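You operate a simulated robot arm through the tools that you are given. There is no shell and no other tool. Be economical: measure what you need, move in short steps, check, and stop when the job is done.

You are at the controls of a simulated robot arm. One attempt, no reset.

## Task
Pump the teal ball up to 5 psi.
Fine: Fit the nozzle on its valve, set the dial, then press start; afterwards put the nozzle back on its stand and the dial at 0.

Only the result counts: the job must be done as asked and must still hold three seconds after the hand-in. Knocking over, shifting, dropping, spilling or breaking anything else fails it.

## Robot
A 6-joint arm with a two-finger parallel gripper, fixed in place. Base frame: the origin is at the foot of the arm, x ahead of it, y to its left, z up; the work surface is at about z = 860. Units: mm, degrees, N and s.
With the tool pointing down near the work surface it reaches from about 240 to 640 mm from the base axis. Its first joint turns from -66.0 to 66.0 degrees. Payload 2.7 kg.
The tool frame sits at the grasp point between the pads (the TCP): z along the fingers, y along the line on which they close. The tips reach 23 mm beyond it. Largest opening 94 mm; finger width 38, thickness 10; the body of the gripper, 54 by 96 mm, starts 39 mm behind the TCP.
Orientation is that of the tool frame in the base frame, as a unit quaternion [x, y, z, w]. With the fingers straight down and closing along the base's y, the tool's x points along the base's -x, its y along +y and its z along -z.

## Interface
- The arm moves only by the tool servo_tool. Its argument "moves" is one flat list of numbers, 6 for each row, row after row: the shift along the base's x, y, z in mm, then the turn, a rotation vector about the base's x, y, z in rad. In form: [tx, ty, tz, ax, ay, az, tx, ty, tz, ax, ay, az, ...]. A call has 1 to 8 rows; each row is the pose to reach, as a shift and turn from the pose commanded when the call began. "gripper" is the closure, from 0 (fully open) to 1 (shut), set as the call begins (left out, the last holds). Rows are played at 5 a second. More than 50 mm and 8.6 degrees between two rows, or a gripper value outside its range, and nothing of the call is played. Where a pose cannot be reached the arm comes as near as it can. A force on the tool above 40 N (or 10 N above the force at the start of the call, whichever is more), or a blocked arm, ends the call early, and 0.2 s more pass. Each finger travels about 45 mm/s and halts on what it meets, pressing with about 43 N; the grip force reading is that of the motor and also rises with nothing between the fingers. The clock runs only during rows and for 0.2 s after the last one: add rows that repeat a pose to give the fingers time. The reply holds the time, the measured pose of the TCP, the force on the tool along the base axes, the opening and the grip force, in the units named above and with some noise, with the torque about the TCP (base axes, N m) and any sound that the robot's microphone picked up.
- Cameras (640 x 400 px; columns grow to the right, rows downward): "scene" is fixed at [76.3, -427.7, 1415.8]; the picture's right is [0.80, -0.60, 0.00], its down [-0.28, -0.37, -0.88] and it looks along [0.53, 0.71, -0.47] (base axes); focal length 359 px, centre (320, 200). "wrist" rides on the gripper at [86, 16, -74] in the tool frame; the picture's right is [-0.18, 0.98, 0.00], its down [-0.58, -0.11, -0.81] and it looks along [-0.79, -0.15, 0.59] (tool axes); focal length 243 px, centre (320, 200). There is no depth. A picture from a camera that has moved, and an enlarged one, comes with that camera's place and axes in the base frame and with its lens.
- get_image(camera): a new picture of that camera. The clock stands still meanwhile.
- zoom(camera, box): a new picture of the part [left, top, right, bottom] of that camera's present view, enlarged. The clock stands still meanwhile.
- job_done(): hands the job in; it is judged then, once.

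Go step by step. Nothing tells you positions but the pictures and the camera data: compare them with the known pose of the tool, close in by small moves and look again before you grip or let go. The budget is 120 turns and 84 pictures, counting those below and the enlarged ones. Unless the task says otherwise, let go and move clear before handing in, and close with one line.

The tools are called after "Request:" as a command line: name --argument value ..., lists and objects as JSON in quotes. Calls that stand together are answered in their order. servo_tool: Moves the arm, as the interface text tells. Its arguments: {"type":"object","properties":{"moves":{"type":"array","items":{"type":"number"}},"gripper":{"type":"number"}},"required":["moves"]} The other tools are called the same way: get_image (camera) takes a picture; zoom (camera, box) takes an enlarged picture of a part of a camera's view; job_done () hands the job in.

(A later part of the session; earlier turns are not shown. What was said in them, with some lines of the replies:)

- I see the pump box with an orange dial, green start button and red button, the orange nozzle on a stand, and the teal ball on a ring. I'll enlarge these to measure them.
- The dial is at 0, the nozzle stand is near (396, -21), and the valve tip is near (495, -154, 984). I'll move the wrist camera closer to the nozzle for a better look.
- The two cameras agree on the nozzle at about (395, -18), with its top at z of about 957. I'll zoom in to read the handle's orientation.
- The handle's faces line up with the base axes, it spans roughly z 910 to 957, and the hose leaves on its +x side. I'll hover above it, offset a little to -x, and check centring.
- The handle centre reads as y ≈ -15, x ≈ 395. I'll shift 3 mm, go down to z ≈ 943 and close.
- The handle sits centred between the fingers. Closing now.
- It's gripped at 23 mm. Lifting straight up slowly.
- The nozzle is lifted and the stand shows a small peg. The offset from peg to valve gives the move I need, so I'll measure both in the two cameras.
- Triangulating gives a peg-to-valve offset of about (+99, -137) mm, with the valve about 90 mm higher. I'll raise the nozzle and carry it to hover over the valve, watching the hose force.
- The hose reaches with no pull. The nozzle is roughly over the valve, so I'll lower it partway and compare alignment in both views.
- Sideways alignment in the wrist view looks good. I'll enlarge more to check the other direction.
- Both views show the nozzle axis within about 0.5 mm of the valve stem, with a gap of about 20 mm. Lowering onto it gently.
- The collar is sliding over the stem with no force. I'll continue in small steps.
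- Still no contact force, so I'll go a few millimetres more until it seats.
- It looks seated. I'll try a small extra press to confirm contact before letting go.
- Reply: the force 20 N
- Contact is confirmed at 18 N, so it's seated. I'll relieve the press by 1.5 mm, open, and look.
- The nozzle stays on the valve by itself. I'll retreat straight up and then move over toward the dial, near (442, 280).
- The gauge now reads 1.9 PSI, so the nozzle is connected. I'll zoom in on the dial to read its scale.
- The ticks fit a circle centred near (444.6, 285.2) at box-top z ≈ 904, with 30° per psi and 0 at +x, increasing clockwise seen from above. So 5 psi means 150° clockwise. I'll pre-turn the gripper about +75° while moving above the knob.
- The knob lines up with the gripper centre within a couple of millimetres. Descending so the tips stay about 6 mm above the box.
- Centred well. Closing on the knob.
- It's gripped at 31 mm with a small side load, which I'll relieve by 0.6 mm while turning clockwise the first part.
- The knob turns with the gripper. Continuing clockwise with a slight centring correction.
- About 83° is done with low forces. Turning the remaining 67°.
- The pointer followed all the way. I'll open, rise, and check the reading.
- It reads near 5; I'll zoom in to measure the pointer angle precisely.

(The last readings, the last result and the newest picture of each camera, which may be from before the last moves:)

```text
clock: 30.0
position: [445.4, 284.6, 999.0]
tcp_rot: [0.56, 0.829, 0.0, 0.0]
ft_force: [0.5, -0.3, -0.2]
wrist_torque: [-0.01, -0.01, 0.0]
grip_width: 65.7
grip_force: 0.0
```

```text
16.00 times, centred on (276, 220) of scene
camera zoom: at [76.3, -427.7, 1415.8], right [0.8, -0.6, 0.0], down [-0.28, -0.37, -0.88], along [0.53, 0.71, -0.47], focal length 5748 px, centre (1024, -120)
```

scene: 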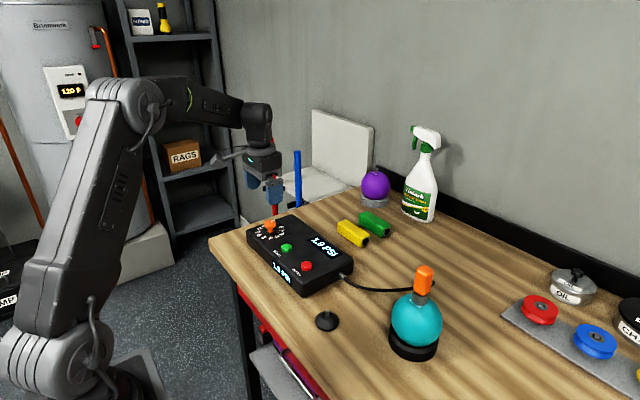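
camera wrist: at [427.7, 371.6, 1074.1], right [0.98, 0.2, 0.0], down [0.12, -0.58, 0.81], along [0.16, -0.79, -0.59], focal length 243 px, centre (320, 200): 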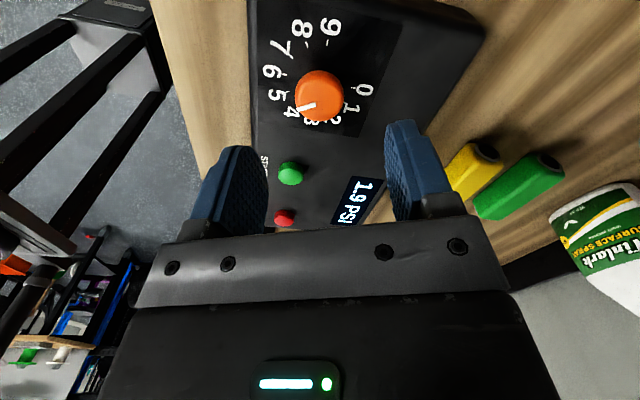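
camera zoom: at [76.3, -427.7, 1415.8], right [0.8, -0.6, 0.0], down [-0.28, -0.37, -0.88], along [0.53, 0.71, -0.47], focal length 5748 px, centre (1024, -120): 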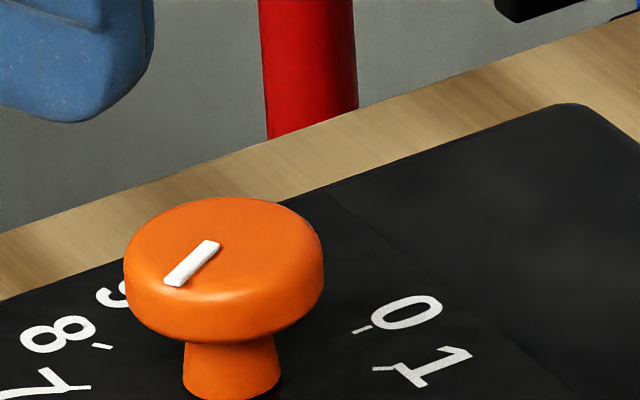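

Scene gives about 5.0 and the wrist view about 5.1. I'll enlarge more for a finer estimate.

Request:
zoom --camera "wrist" --box '[292, 66, 348, 106]'

Request:
zoom --camera "scene" --box '[263, 215, 281, 227]'

```text
10.00 times, centred on (320, 86) of wrist
camera zoom: at [427.7, 371.6, 1074.1], right [0.98, 0.2, 0.0], down [0.12, -0.58, 0.81], along [0.16, -0.79, -0.59], focal length 2426 px, centre (320, 1340)
```

zoom: 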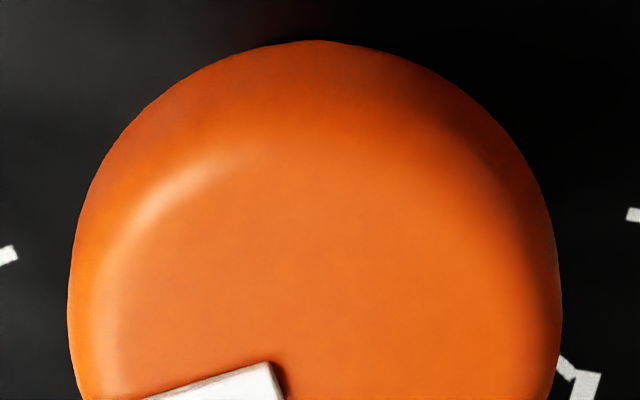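

```text
16.00 times, centred on (272, 221) of scene
camera zoom: at [76.3, -427.7, 1415.8], right [0.8, -0.6, 0.0], down [-0.28, -0.37, -0.88], along [0.53, 0.71, -0.47], focal length 5748 px, centre (1088, -136)
```

zoom: 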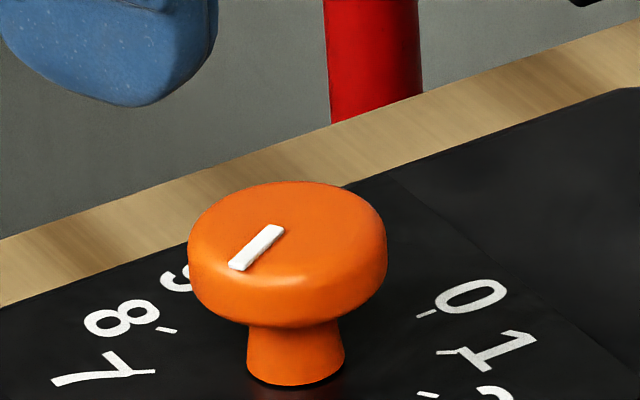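

One more tight view on the pointer itself.

Request:
zoom --camera "wrist" --box '[288, 86, 328, 116]'

```text
13.33 times, centred on (308, 101) of wrist
camera zoom: at [427.7, 371.6, 1074.1], right [0.98, 0.2, 0.0], down [0.12, -0.58, 0.81], along [0.16, -0.79, -0.59], focal length 3235 px, centre (480, 1520)
```

zoom: 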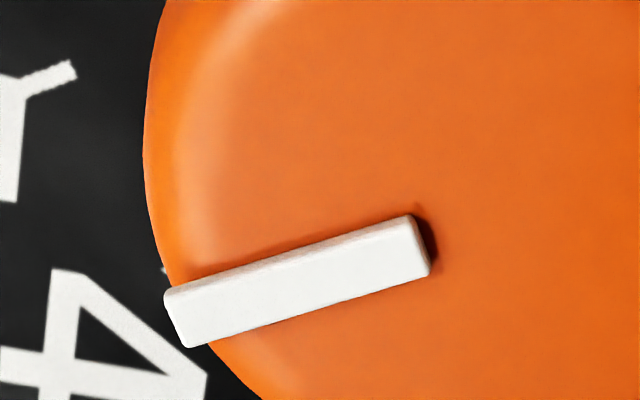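

Pointer at 149.6°, i.e. 5.0 psi. Next I'll close the gripper, turn it back square and move above START at about (433, 192.5).

Request:
servo_tool --moves '[-2, -12, 0, 0, 0, 0.1486, -4, -24, 0, 0, 0, 0.2972, -6, -36, 0, 0, 0, 0.4458, -8, -48, 0, 0, 0, 0.5944, -10, -60, 0, 0, 0, 0.743, -11, -72, 0, 0, 0, 0.8916, -12, -84, 0, 0, 0, 1.0402, -12.6, -92, 0, 0, 0, 1.1888]' --gripper 1

Request:
servo_tool --moves '[0, 0, -20, 0, 0, 0, 0, 0, -38, 0, 0, 0, 0, 0, -38, 0, 0, 0]'

Request:
zoom --camera "wrist" --box '[200, 60, 440, 210]'

Request:
zoom --camera "scene" --box '[240, 190, 352, 260]'

```text
clock: 31.8
position: [432.4, 192.9, 999.6]
tcp_rot: [-0.001, 1.0, 0.001, -0.001]
ft_force: [0.9, 0.1, -0.8]
wrist_torque: [-0.01, 0.01, 0.02]
grip_width: 0.0
grip_force: 41.7
```

```text
clock: 32.6
position: [432.7, 193.1, 960.1]
tcp_rot: [0.0, 1.0, 0.001, 0.0]
ft_force: [-1.0, 0.3, -0.1]
wrist_torque: [0.01, 0.0, 0.01]
grip_width: 0.0
grip_force: 42.8
```

```text
2.67 times, centred on (320, 135) of wrist
camera zoom: at [345.7, 209.7, 1035.4], right [0.18, 0.98, 0.0], down [0.58, -0.11, 0.81], along [0.79, -0.15, -0.59], focal length 647 px, centre (320, 373)
```

zoom: 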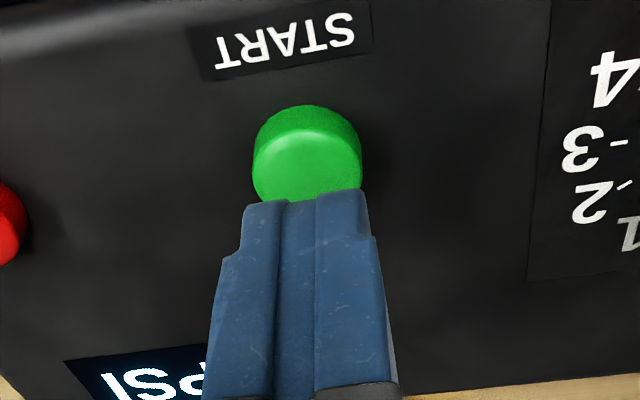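

```text
5.71 times, centred on (296, 225) of scene
camera zoom: at [76.3, -427.7, 1415.8], right [0.8, -0.6, 0.0], down [-0.28, -0.37, -0.88], along [0.53, 0.71, -0.47], focal length 2053 px, centre (457, 57)
```

zoom: 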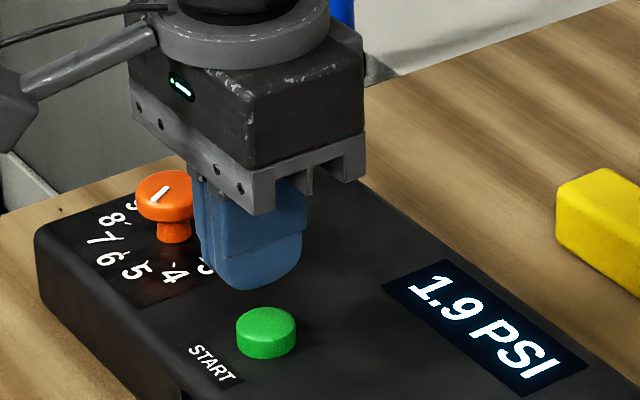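

The button centre reads (431.5, 191.5). I'll lower gently in small steps until it is pressed.

Request:
servo_tool --moves '[-1.5, -1, -8, 0, 0, 0, -1.5, -1, -16, 0, 0, 0, -1.5, -1, -20, 0, 0, 0, -1.5, -1, -22, 0, 0, 0, -1.5, -1, -24, 0, 0, 0]'

```text
clock: 33.8
position: [431.6, 192.9, 937.0]
tcp_rot: [0.0, 1.0, 0.0, 0.0]
ft_force: [0.6, 0.1, 1.0]
wrist_torque: [-0.05, 0.0, 0.01]
grip_width: 0.3
grip_force: 42.0
```

Request:
servo_tool --moves '[0, 0, -1, 0, 0, 0, 0, 0, -2, 0, 0, 0, 0, 0, -3, 0, 0, 0, 0, 0, -4, 0, 0, 0]'

Request:
zoom --camera "scene" --box '[240, 190, 352, 260]'

```text
clock: 34.8
position: [430.8, 192.5, 932.7]
tcp_rot: [0.0, 1.0, 0.001, 0.0]
ft_force: [-2.3, 0.3, 5.4]
wrist_torque: [-0.02, 0.02, -0.01]
grip_width: 0.2
grip_force: 42.5
heard: click
```

```text
5.71 times, centred on (296, 225) of scene
camera zoom: at [76.2, -427.7, 1415.8], right [0.8, -0.6, 0.0], down [-0.28, -0.37, -0.88], along [0.53, 0.71, -0.47], focal length 2053 px, centre (457, 57)
```

zoom: 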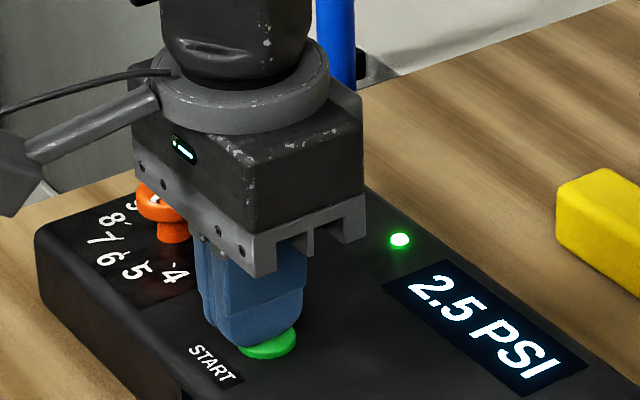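

A click was heard, a green lamp is on and the reading is rising (2.5 PSI). I'll lift off and wait.

Request:
servo_tool --moves '[0, 0, 15, 0, 0, 0, 0, 0, 45, 0, 0, 0, 0, 0, 75, 0, 0, 0, 0, 0, 75, 0, 0, 0, 0, 0, 75, 0, 0, 0, 0, 0, 75, 0, 0, 0, 0, 0, 75, 0, 0, 0, 0, 0, 75, 0, 0, 0]'

Request:
zoom --camera "scene" --box '[240, 190, 464, 360]'

```text
clock: 36.6
position: [431.3, 192.4, 1007.7]
tcp_rot: [0.0, 1.0, 0.0, 0.0]
ft_force: [0.5, -0.2, 0.6]
wrist_torque: [-0.01, 0.0, 0.0]
grip_width: 0.0
grip_force: 42.3
```

```text
2.35 times, centred on (352, 275) of scene
camera zoom: at [76.3, -427.7, 1415.8], right [0.8, -0.6, 0.0], down [-0.28, -0.37, -0.88], along [0.53, 0.71, -0.47], focal length 845 px, centre (245, 24)
```

zoom: 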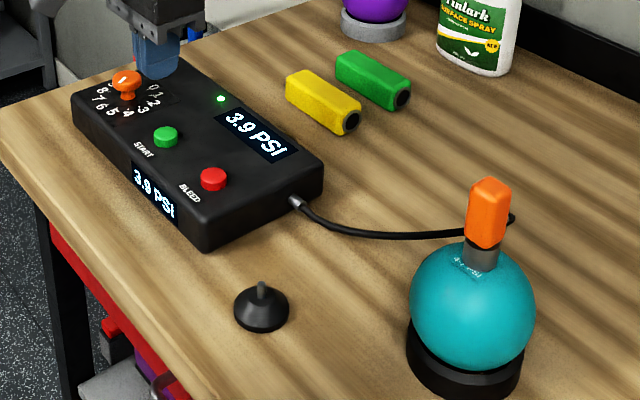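

It reads 3.9 PSI and is still rising. I'll wait.

Request:
servo_tool --moves '[0, 0, 0, 0, 0, 0, 0, 0, 0, 0, 0, 0, 0, 0, 0, 0, 0, 0, 0, 0, 0, 0, 0, 0, 0, 0, 0, 0, 0, 0, 0, 0, 0, 0, 0, 0, 0, 0, 0, 0, 0, 0, 0, 0, 0, 0, 0, 0]'

Request:
zoom --camera "scene" --box '[240, 190, 464, 360]'

```text
clock: 38.4
position: [430.6, 191.1, 1007.3]
tcp_rot: [0.0, 1.0, 0.0, 0.0]
ft_force: [-0.1, 0.5, 0.8]
wrist_torque: [0.0, -0.02, 0.03]
grip_width: 0.0
grip_force: 42.1
```

```text
2.35 times, centred on (352, 275) of scene
camera zoom: at [76.3, -427.7, 1415.8], right [0.8, -0.6, 0.0], down [-0.28, -0.37, -0.88], along [0.53, 0.71, -0.47], focal length 845 px, centre (245, 24)
```

zoom: 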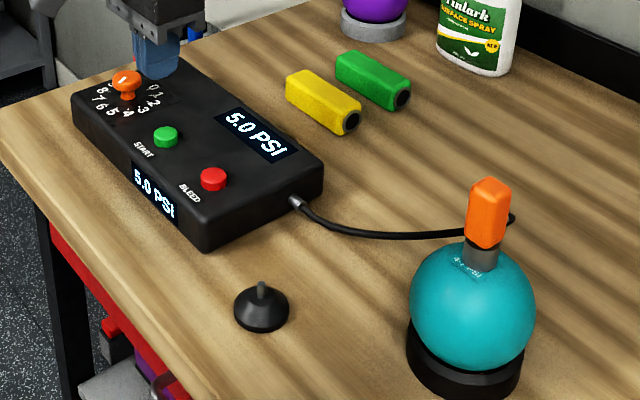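

It holds at 5.0 PSI and the pump has stopped. I'll open the gripper and return above the nozzle.

Request:
servo_tool --moves '[0, 0, 45, 0, 0, 0, 0, 0, 90, 0, 0, 0, 7, -45, 100, 0, 0, 0, 14, -90, 100, 0, 0, 0, 21, -135, 100, 0, 0, 0, 28, -180, 100, 0, 0, 0, 35, -225, 100, 0, 0, 0, 43, -270, 100, 0, 0, 0]' --gripper 0

Request:
servo_tool --moves '[7, -36, 0, 0, 0, 0, 13.8, -72.5, 0, 0, 0, 0, 13.8, -72.5, -20, 0, 0, 0, 13.8, -72.5, -20, 0, 0, 0]'

Request:
get_image --camera "wrist"

Request:
zoom --camera "scene" --box '[380, 220, 476, 300]'

```text
clock: 40.2
position: [473.3, -77.8, 1107.5]
tcp_rot: [0.001, 1.0, -0.001, 0.0]
ft_force: [0.2, 0.3, 0.4]
wrist_torque: [0.0, 0.01, 0.02]
grip_width: 94.1
grip_force: 0.0
```

```text
clock: 41.2
position: [487.8, -149.8, 1086.4]
tcp_rot: [0.0, 1.0, 0.0, 0.0]
ft_force: [0.5, 0.6, 1.0]
wrist_torque: [-0.01, -0.03, 0.01]
grip_width: 93.8
grip_force: 0.0
```

```text
30 pictures are left
camera wrist: at [401.0, -133.4, 1161.5], right [0.18, 0.98, 0.0], down [0.58, -0.11, 0.81], along [0.79, -0.15, -0.59], focal length 243 px, centre (320, 200)
```

wrist: 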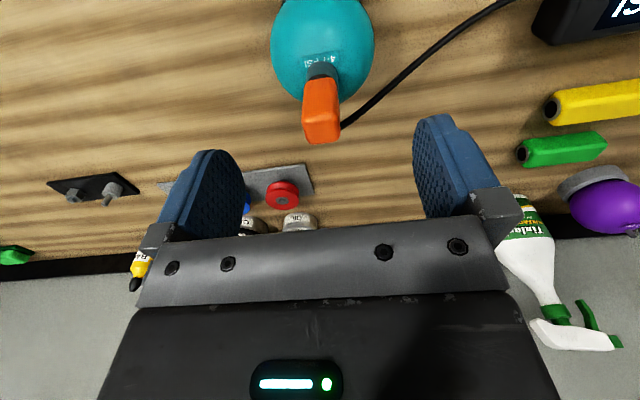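

```text
5.00 times, centred on (428, 260) of scene
camera zoom: at [76.3, -427.7, 1415.8], right [0.8, -0.6, 0.0], down [-0.28, -0.37, -0.88], along [0.53, 0.71, -0.47], focal length 1796 px, centre (-220, -100)
```

zoom: 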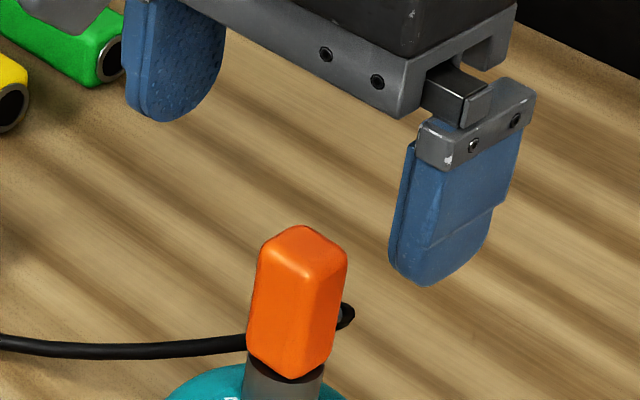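

The nozzle is upright and centred. Descending to the earlier grip height.

Request:
servo_tool --moves '[0, 0, -20, 0, 0, 0, 0, 0, -40, 0, 0, 0, 0, 0, -57.5, 0, 0, 0, 0, 0, -57.5, 0, 0, 0]'

Request:
zoom --camera "wrist" --box '[160, 20, 480, 220]'

```text
clock: 42.2
position: [488.6, -150.5, 1027.4]
tcp_rot: [-0.001, 1.0, 0.0, 0.001]
ft_force: [0.9, 0.8, -0.3]
wrist_torque: [0.03, 0.01, -0.01]
grip_width: 93.8
grip_force: 0.1
```

```text
2.00 times, centred on (320, 120) of wrist
camera zoom: at [401.0, -134.1, 1104.3], right [0.18, 0.98, 0.0], down [0.58, -0.11, 0.81], along [0.79, -0.15, -0.59], focal length 485 px, centre (320, 360)
```

zoom: 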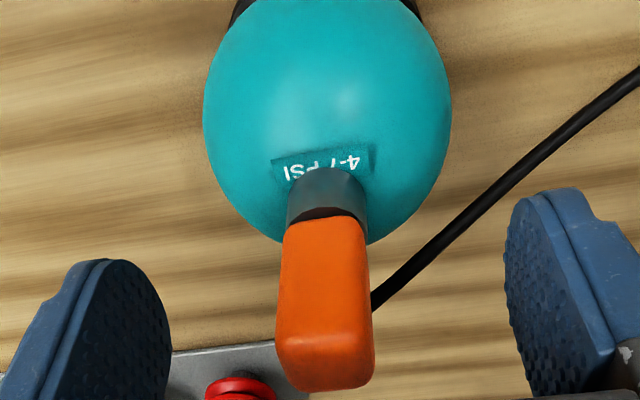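

Aligned as before. Gripping the nozzle.

Request:
servo_tool --moves '[0, 0, 0, 0, 0, 0, 0, 0, 0, 0, 0, 0, 0, 0, 0, 0, 0, 0, 0, 0, 0, 0, 0, 0, 0, 0, 0, 0, 0, 0, 0, 0, 0, 0, 0, 0]' --gripper 1

Request:
zoom --camera "wrist" --box '[240, 60, 400, 220]'

```text
clock: 43.6
position: [488.5, -150.2, 1028.5]
tcp_rot: [0.001, 1.0, 0.0, -0.001]
ft_force: [0.0, 0.0, 0.7]
wrist_torque: [0.01, -0.01, -0.02]
grip_width: 23.3
grip_force: 43.3
```

```text
2.50 times, centred on (320, 140) of wrist
camera zoom: at [401.0, -134.0, 1104.7], right [0.18, 0.98, 0.0], down [0.58, -0.11, 0.81], along [0.79, -0.15, -0.59], focal length 606 px, centre (320, 350)
```

zoom: 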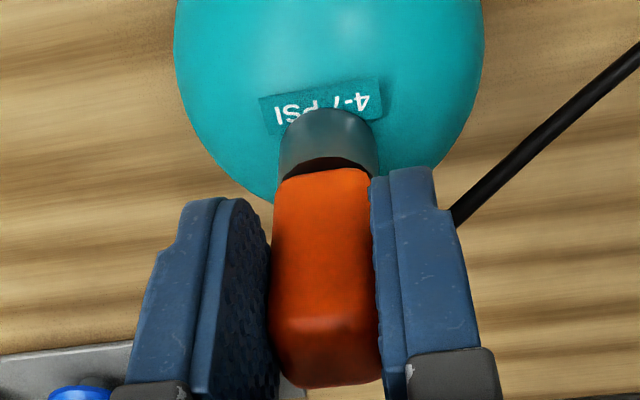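

Firmly gripped with no force. Lifting straight off slowly.

Request:
servo_tool --moves '[0, 0, 3, 0, 0, 0, 0, 0, 8, 0, 0, 0, 0, 0, 14, 0, 0, 0, 0, 0, 24, 0, 0, 0, 0, 0, 45, 0, 0, 0, 0, 0, 68, 0, 0, 0, 0, 0, 68, 0, 0, 0]'

Request:
zoom --camera "scene" --box '[300, 220, 476, 360]'

```text
clock: 45.2
position: [488.2, -150.1, 1097.9]
tcp_rot: [0.0, 1.0, 0.001, -0.001]
ft_force: [-1.2, 0.3, -0.9]
wrist_torque: [0.04, 0.03, -0.04]
grip_width: 23.1
grip_force: 42.6
```

```text
2.86 times, centred on (388, 290) of scene
camera zoom: at [76.3, -427.7, 1415.8], right [0.8, -0.6, 0.0], down [-0.28, -0.37, -0.88], along [0.53, 0.71, -0.47], focal length 1026 px, centre (126, -57)
```

zoom: 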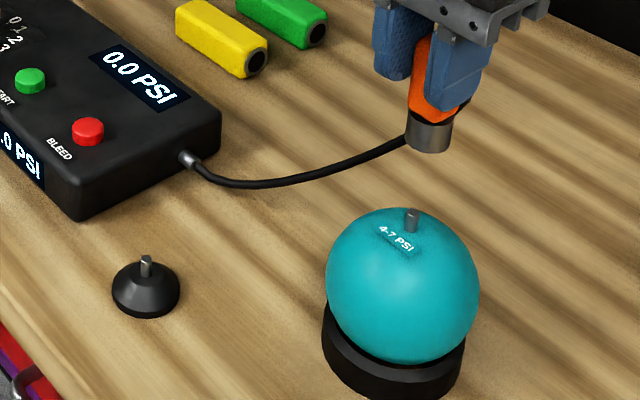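

The nozzle is off and the ball stayed put. Returning over the stand and lowering to just above the peg.

Request:
servo_tool --moves '[-25, 34, 0, 0, 0, 0, -50, 68, 0, 0, 0, 0, -75, 102, 0, 0, 0, 0, -99.3, 135, 0, 0, 0, 0, -99.3, 135, -40, 0, 0, 0, -99.3, 135, -80, 0, 0, 0, -99.3, 135, -118, 0, 0, 0, -99.3, 135, -118, 0, 0, 0]'

Request:
zoom --camera "scene" --box '[308, 285, 356, 335]'

Request:
zoom --camera "wrist" --box '[270, 50, 370, 140]'

```text
clock: 47.0
position: [389.1, -15.1, 979.4]
tcp_rot: [0.001, 1.0, -0.001, 0.0]
ft_force: [0.4, 0.1, -0.7]
wrist_torque: [-0.03, 0.01, -0.01]
grip_width: 23.1
grip_force: 43.2
```

```text
8.00 times, centred on (332, 310) of scene
camera zoom: at [76.3, -427.7, 1415.8], right [0.8, -0.6, 0.0], down [-0.28, -0.37, -0.88], along [0.53, 0.71, -0.47], focal length 2874 px, centre (224, -680)
```

zoom: 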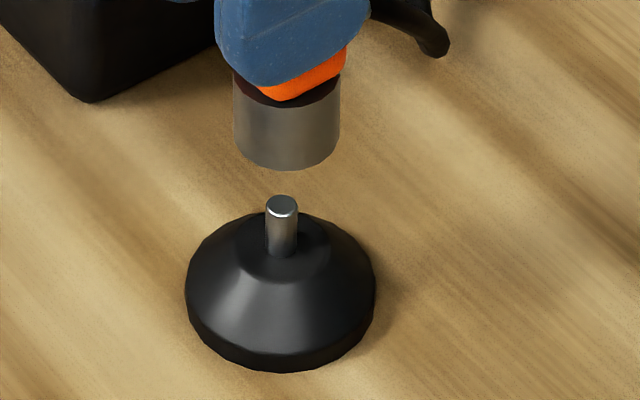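

```text
4.44 times, centred on (320, 95) of wrist
camera zoom: at [301.8, 0.8, 1054.8], right [0.18, 0.98, 0.0], down [0.58, -0.11, 0.81], along [0.79, -0.15, -0.59], focal length 1078 px, centre (320, 667)
```

zoom: 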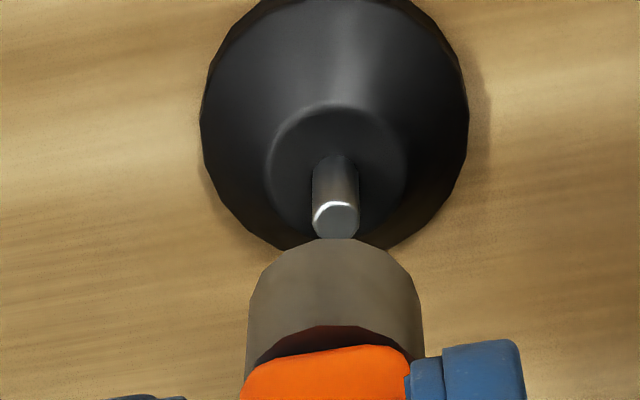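

The nozzle needs about (-0.7, +0.6) mm of correction over the peg. Lowering gently now.

Request:
servo_tool --moves '[-0.7, 0.6, -8, 0, 0, 0, -0.7, 0.6, -16, 0, 0, 0, -0.7, 0.6, -22, 0, 0, 0, -0.7, 0.6, -28, 0, 0, 0, -0.7, 0.6, -33, 0, 0, 0, -0.7, 0.6, -35, 0, 0, 0, -0.7, 0.6, -35, 0, 0, 0]'

Request:
zoom --camera "scene" --box '[300, 275, 364, 335]'

```text
clock: 48.6
position: [387.8, -15.4, 946.1]
tcp_rot: [0.0, 1.0, 0.0, 0.001]
ft_force: [-0.3, 0.6, -0.9]
wrist_torque: [-0.04, -0.02, 0.0]
grip_width: 23.0
grip_force: 43.4
```

```text
6.67 times, centred on (332, 305) of scene
camera zoom: at [76.3, -427.7, 1415.8], right [0.8, -0.6, 0.0], down [-0.28, -0.37, -0.88], along [0.53, 0.71, -0.47], focal length 2395 px, centre (240, -500)
```

zoom: 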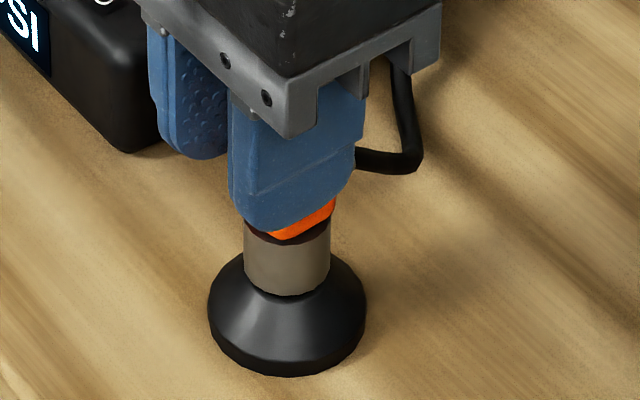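

Nearly seated. A few more 1 mm steps until contact.

Request:
servo_tool --moves '[0, 0, -1, 0, 0, 0, 0, 0, -2, 0, 0, 0, 0, 0, -2, 0, 0, 0]'

Request:
servo_tool --moves '[0, 0, -1, 0, 0, 0, 0, 0, -1, 0, 0, 0]'

```text
clock: 49.4
position: [388.0, -15.2, 943.6]
tcp_rot: [0.001, 1.0, 0.0, 0.0]
ft_force: [0.3, 0.9, -0.4]
wrist_torque: [0.02, -0.01, 0.0]
grip_width: 23.0
grip_force: 43.4
```

```text
clock: 50.0
position: [389.3, -13.9, 942.0]
tcp_rot: [0.0, 1.0, 0.001, 0.0]
ft_force: [0.1, 0.5, -1.0]
wrist_torque: [0.01, 0.0, 0.0]
grip_width: 23.3
grip_force: 43.0
```

Request:
servo_tool --moves '[0, 0, -0.7, 0, 0, 0, 0, 0, -1.4, 0, 0, 0, 0, 0, -1.4, 0, 0, 0]'

Request:
zoom --camera "scene" --box '[300, 275, 364, 335]'

```text
clock: 50.8
position: [388.5, -15.2, 941.4]
tcp_rot: [0.001, 1.0, 0.001, 0.001]
ft_force: [-9.0, -0.7, 30.4]
wrist_torque: [-0.03, 0.46, 0.0]
grip_width: 23.4
grip_force: 42.7
```

```text
6.67 times, centred on (332, 305) of scene
camera zoom: at [75.7, -427.7, 1415.9], right [0.8, -0.6, 0.0], down [-0.28, -0.37, -0.88], along [0.53, 0.71, -0.47], focal length 2395 px, centre (240, -500)
```

zoom: 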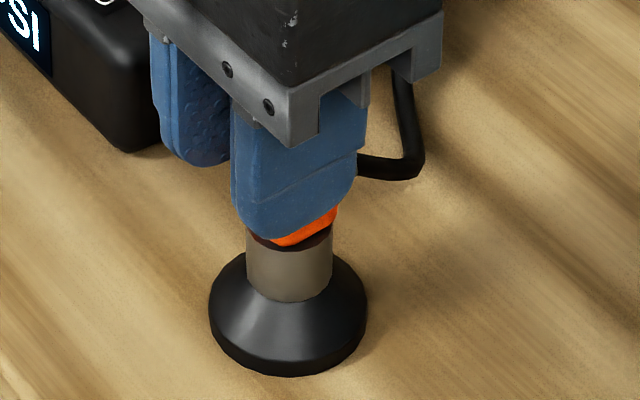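

Seated, with 30 N of contact force. I'll relieve that, release and look.

Request:
servo_tool --moves '[0, 0, 1, 0, 0, 0, 0, 0, 1.4, 0, 0, 0]'

Request:
servo_tool --moves '[0, 0, 0, 0, 0, 0, 0, 0, 0, 0, 0, 0, 0, 0, 0, 0, 0, 0, 0, 0, 0, 0, 0, 0, 0, 0, 0, 0, 0, 0]' --gripper 0

Request:
servo_tool --moves '[0, 0, 30, 0, 0, 0, 0, 0, 75, 0, 0, 0, 0, 0, 120, 0, 0, 0, 8, 45, 150, 0, 0, 0, 16, 90, 150, 0, 0, 0, 24, 135, 150, 0, 0, 0, 32, 180, 150, 0, 0, 0, 40, 225, 150, 0, 0, 0]'

Request:
get_image --camera "scene"

```text
clock: 51.4
position: [389.3, -13.3, 942.6]
tcp_rot: [0.0, 1.0, 0.0, 0.002]
ft_force: [2.0, -0.5, 13.8]
wrist_torque: [-0.12, -0.2, -0.03]
grip_width: 23.4
grip_force: 43.7
```

```text
clock: 52.6
position: [388.8, -15.1, 941.3]
tcp_rot: [0.0, 1.0, -0.001, 0.0]
ft_force: [0.2, -0.2, 0.3]
wrist_torque: [0.05, 0.02, -0.01]
grip_width: 94.0
grip_force: 0.1
```

```text
refused: row 4 steps farther than a row can; nothing moved
```

```text
21 pictures are left
```

scene: 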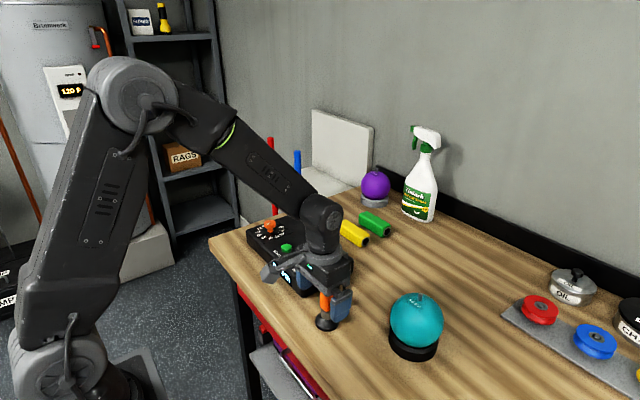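

The nozzle is released on its stand. I'll climb clear and move toward the dial.

Request:
servo_tool --moves '[0, 0, 30, 0, 0, 0, 0, 0, 75, 0, 0, 0, 0, 0, 120, 0, 0, 0, 8, 45, 130, 0, 0, 0, 16, 90, 130, 0, 0, 0, 24, 135, 130, 0, 0, 0, 32, 180, 130, 0, 0, 0, 40, 225, 130, 0, 0, 0]'

Request:
servo_tool --moves '[5, 25, 0, 0, 0, -0.149, 11, 50, 0, 0, 0, -0.298, 17, 75, 0, 0, 0, -0.447, 17, 75, -10, 0, 0, -0.596, 17, 75, -30, 0, 0, -0.745, 17, 75, -50, 0, 0, -0.894, 17, 75, -70, 0, 0, -1.043, 17, 75, -72, 0, 0, -1.192]' --gripper 0.3

Request:
servo_tool --moves '[0, 0, -10, 0, 0, -0.117, 0, 0, -20, 0, 0, -0.117, 0, 0, -20, 0, 0, -0.117]'

Request:
get_image --camera "wrist"

Request:
zoom --camera "scene" --box '[240, 190, 464, 360]'

```text
clock: 54.4
position: [426.5, 209.3, 1071.0]
tcp_rot: [0.001, 1.0, 0.0, 0.001]
ft_force: [-0.6, -0.1, -0.3]
wrist_torque: [-0.01, 0.04, -0.03]
grip_width: 94.1
grip_force: 0.1
```

```text
clock: 56.2
position: [443.8, 285.1, 1000.1]
tcp_rot: [0.563, 0.827, 0.0, 0.001]
ft_force: [0.6, 0.2, 0.2]
wrist_torque: [0.0, -0.01, 0.01]
grip_width: 65.7
grip_force: 0.1
```

```text
clock: 57.0
position: [445.2, 285.3, 979.6]
tcp_rot: [0.61, 0.793, 0.0, 0.0]
ft_force: [-0.4, -0.1, 0.5]
wrist_torque: [0.0, 0.0, 0.01]
grip_width: 65.9
grip_force: 0.0
```

```text
20 pictures are left
camera wrist: at [438.0, 372.6, 1055.0], right [1.0, 0.08, 0.0], down [0.04, -0.59, 0.81], along [0.06, -0.8, -0.59], focal length 243 px, centre (320, 200)
```

wrist: 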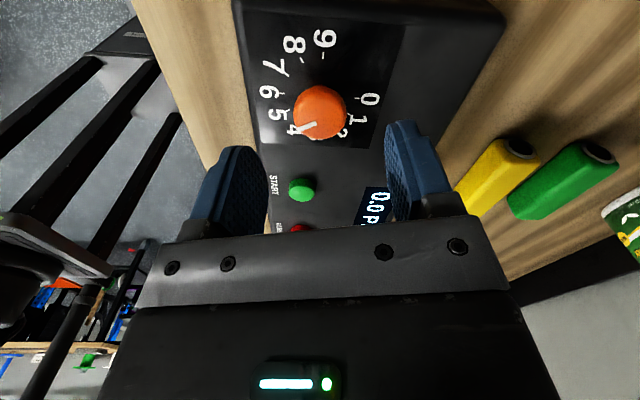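

```text
2.35 times, centred on (352, 275) of scene
camera zoom: at [76.3, -427.7, 1415.8], right [0.8, -0.6, 0.0], down [-0.28, -0.37, -0.88], along [0.53, 0.71, -0.47], focal length 845 px, centre (245, 24)
```

zoom: 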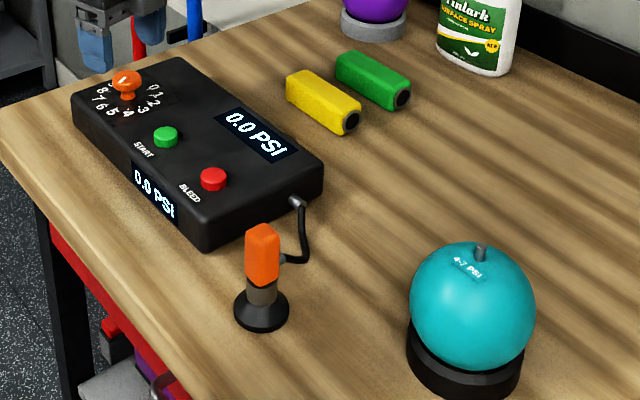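

The nozzle sits upright on its stand. Going down to grip the dial.

Request:
servo_tool --moves '[0, 0, -20, 0, 0, 0, 0, 0, -38, 0, 0, 0, 0, 0, -46.5, 0, 0, 0, 0, 0, -46.5, 0, 0, 0]'

Request:
servo_tool --moves '[0, 0, 0, 0, 0, 0, 0, 0, 0, 0, 0, 0, 0, 0, 0, 0, 0, 0, 0, 0, 0, 0, 0, 0, 0, 0, 0, 0, 0, 0]' --gripper 1

Request:
zoom --camera "wrist" --box '[200, 80, 440, 230]'

```text
clock: 58.0
position: [445.3, 285.5, 934.6]
tcp_rot: [0.609, 0.793, 0.0, 0.0]
ft_force: [0.3, -0.1, -0.7]
wrist_torque: [-0.01, 0.0, 0.01]
grip_width: 65.6
grip_force: 0.0
```

```text
clock: 59.2
position: [445.5, 286.2, 933.2]
tcp_rot: [0.608, 0.794, 0.0, 0.0]
ft_force: [-3.3, -0.9, -0.5]
wrist_torque: [0.01, 0.04, 0.0]
grip_width: 31.5
grip_force: 44.7
```

```text
2.67 times, centred on (320, 155) of wrist
camera zoom: at [437.9, 373.3, 1008.7], right [1.0, 0.08, 0.0], down [0.04, -0.59, 0.81], along [0.06, -0.8, -0.59], focal length 647 px, centre (320, 320)
```

zoom: 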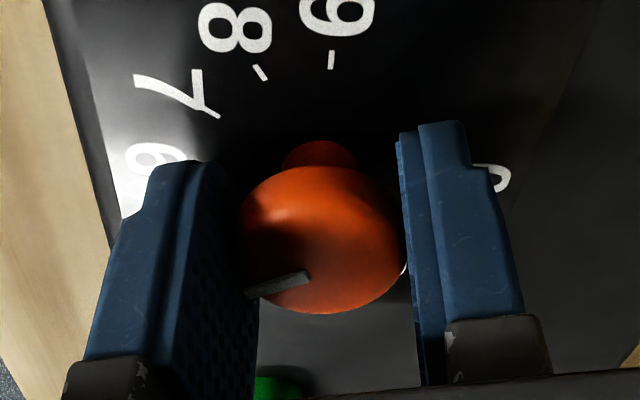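

Gripped. Turning counter-clockwise 150° back to 0.

Request:
servo_tool --moves '[0, 0, 0, 0, 0, 0.145, 0, 0, 0, 0, 0, 0.29, 0, 0, 0, 0, 0, 0.435, 0, 0, 0, 0, 0, 0.58, 0, 0, 0, 0, 0, 0.725, 0, 0, 0, 0, 0, 0.87, 0, 0, 0, 0, 0, 1.015, 0, 0, 0, 0, 0, 1.16]'

Request:
servo_tool --moves '[0, 0, 0, 0, 0, 0.145, 0, 0, 0, 0, 0, 0.29, 0, 0, 0, 0, 0, 0.435, 0, 0, 0, 0, 0, 0.58, 0, 0, 0, 0, 0, 0.725, 0, 0, 0, 0, 0, 0.87, 0, 0, 0, 0, 0, 1.015, 0, 0, 0, 0, 0, 1.16]'

Request:
servo_tool --moves '[0, 0, 0, 0, 0, 0.146, 0, 0, 0, 0, 0, 0.292, 0, 0, 0, 0, 0, 0.292]'

```text
clock: 61.0
position: [445.5, 285.2, 934.5]
tcp_rot: [0.074, 0.997, -0.001, -0.001]
ft_force: [-3.4, -3.6, 0.7]
wrist_torque: [-0.13, 0.44, 0.01]
grip_width: 31.3
grip_force: 44.6
```

```text
clock: 62.8
position: [445.0, 285.5, 933.4]
tcp_rot: [-0.484, 0.875, -0.001, 0.0]
ft_force: [-2.9, -10.7, -3.4]
wrist_torque: [0.1, -0.09, 0.01]
grip_width: 31.1
grip_force: 44.5
```

```text
clock: 63.6
position: [445.6, 284.0, 932.3]
tcp_rot: [-0.606, 0.795, -0.001, -0.001]
ft_force: [-2.6, -13.0, -2.8]
wrist_torque: [-0.49, 0.16, 0.05]
grip_width: 31.6
grip_force: 45.1
```

Turn complete. I'll open, rise, and check the dial.

Request:
servo_tool --moves '[0, 0, 0, 0, 0, 0, 0, 0, 0, 0, 0, 0, 0, 0, 0, 0, 0, 0, 0, 0, 0, 0, 0, 0]' --gripper 0.3

Request:
servo_tool --moves '[0, 0, 30, 0, 0, 0, 0, 0, 65, 0, 0, 0, 0, 0, 85, 0, 0, 0, 0, 0, 85, 0, 0, 0]'

Request:
zoom --camera "wrist" --box '[250, 40, 390, 140]'

Request:
zoom --camera "scene" --box '[256, 208, 288, 232]'

```text
clock: 64.6
position: [445.4, 285.2, 933.6]
tcp_rot: [-0.606, 0.796, 0.0, -0.001]
ft_force: [0.7, 0.4, 0.4]
wrist_torque: [0.01, -0.03, -0.01]
grip_width: 65.9
grip_force: 0.1
```

```text
clock: 65.6
position: [444.4, 284.9, 1019.3]
tcp_rot: [-0.605, 0.796, 0.0, 0.0]
ft_force: [0.1, -0.4, -0.1]
wrist_torque: [0.01, 0.03, -0.01]
grip_width: 65.5
grip_force: 0.0
```

```text
4.00 times, centred on (320, 90) of wrist
camera zoom: at [406.0, 206.9, 1094.3], right [-0.9, 0.44, 0.0], down [0.26, 0.53, 0.81], along [0.35, 0.72, -0.59], focal length 970 px, centre (320, 640)
```

zoom: 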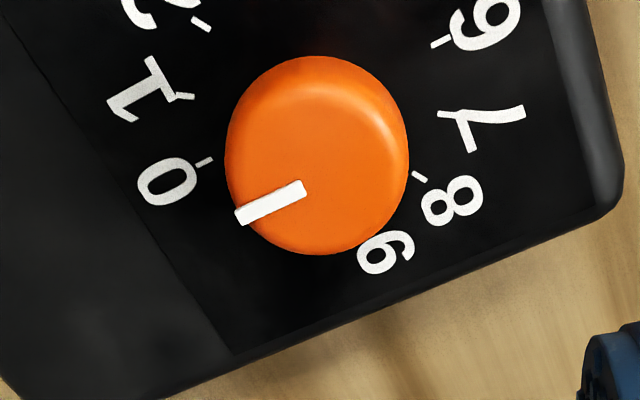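

```text
16.00 times, centred on (272, 220) of scene
camera zoom: at [76.3, -427.7, 1415.8], right [0.8, -0.6, 0.0], down [-0.28, -0.37, -0.88], along [0.53, 0.71, -0.47], focal length 5748 px, centre (1088, -120)
```

zoom: 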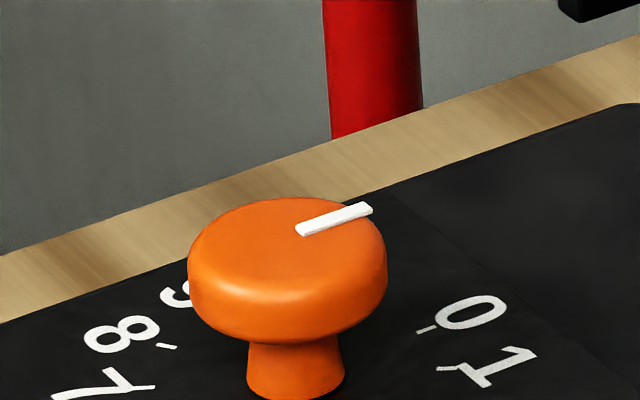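

It reads about 0, possibly a degree off. I'll do one tight measurement.

Request:
zoom --camera "wrist" --box '[290, 72, 330, 102]'

```text
13.33 times, centred on (310, 87) of wrist
camera zoom: at [406.0, 206.9, 1094.3], right [-0.9, 0.44, 0.0], down [0.26, 0.53, 0.81], along [0.35, 0.72, -0.59], focal length 3235 px, centre (453, 1707)
```

zoom: 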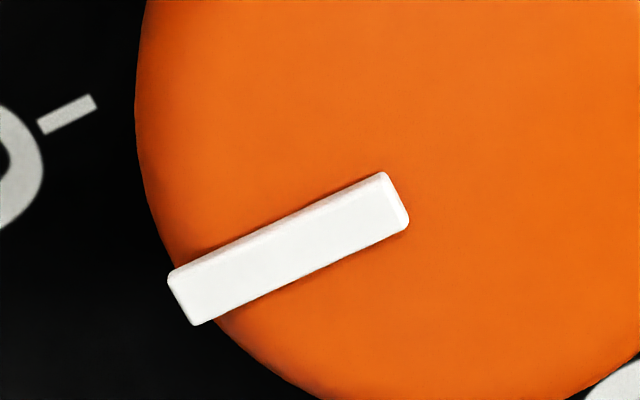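

The pointer is within 0.3° of 0. I'll take a final check of the whole scene.

Request:
zoom --camera "scene" --box '[230, 180, 470, 370]'

```text
2.11 times, centred on (350, 275) of scene
camera zoom: at [76.3, -427.7, 1415.8], right [0.8, -0.6, 0.0], down [-0.28, -0.37, -0.88], along [0.53, 0.71, -0.47], focal length 756 px, centre (257, 42)
```

zoom: 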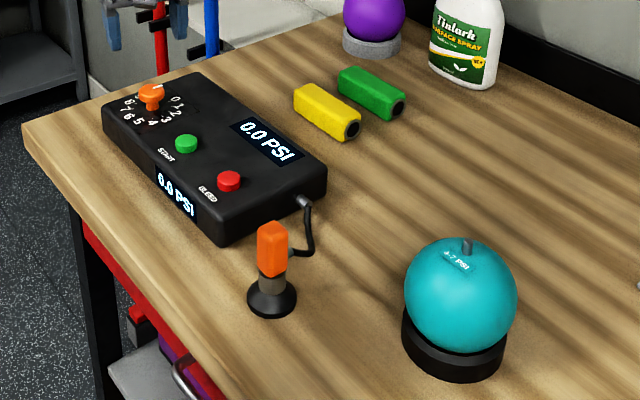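

The nozzle is on its stand, the dial is at 0, the ball is in place and the arm is clear. Handing in.

Request:
job_done

```text
The job is handed in.
```

The teal ball was pumped to 5.0 psi on the pump's gauge, the nozzle is back on its stand, and the dial is at 0.
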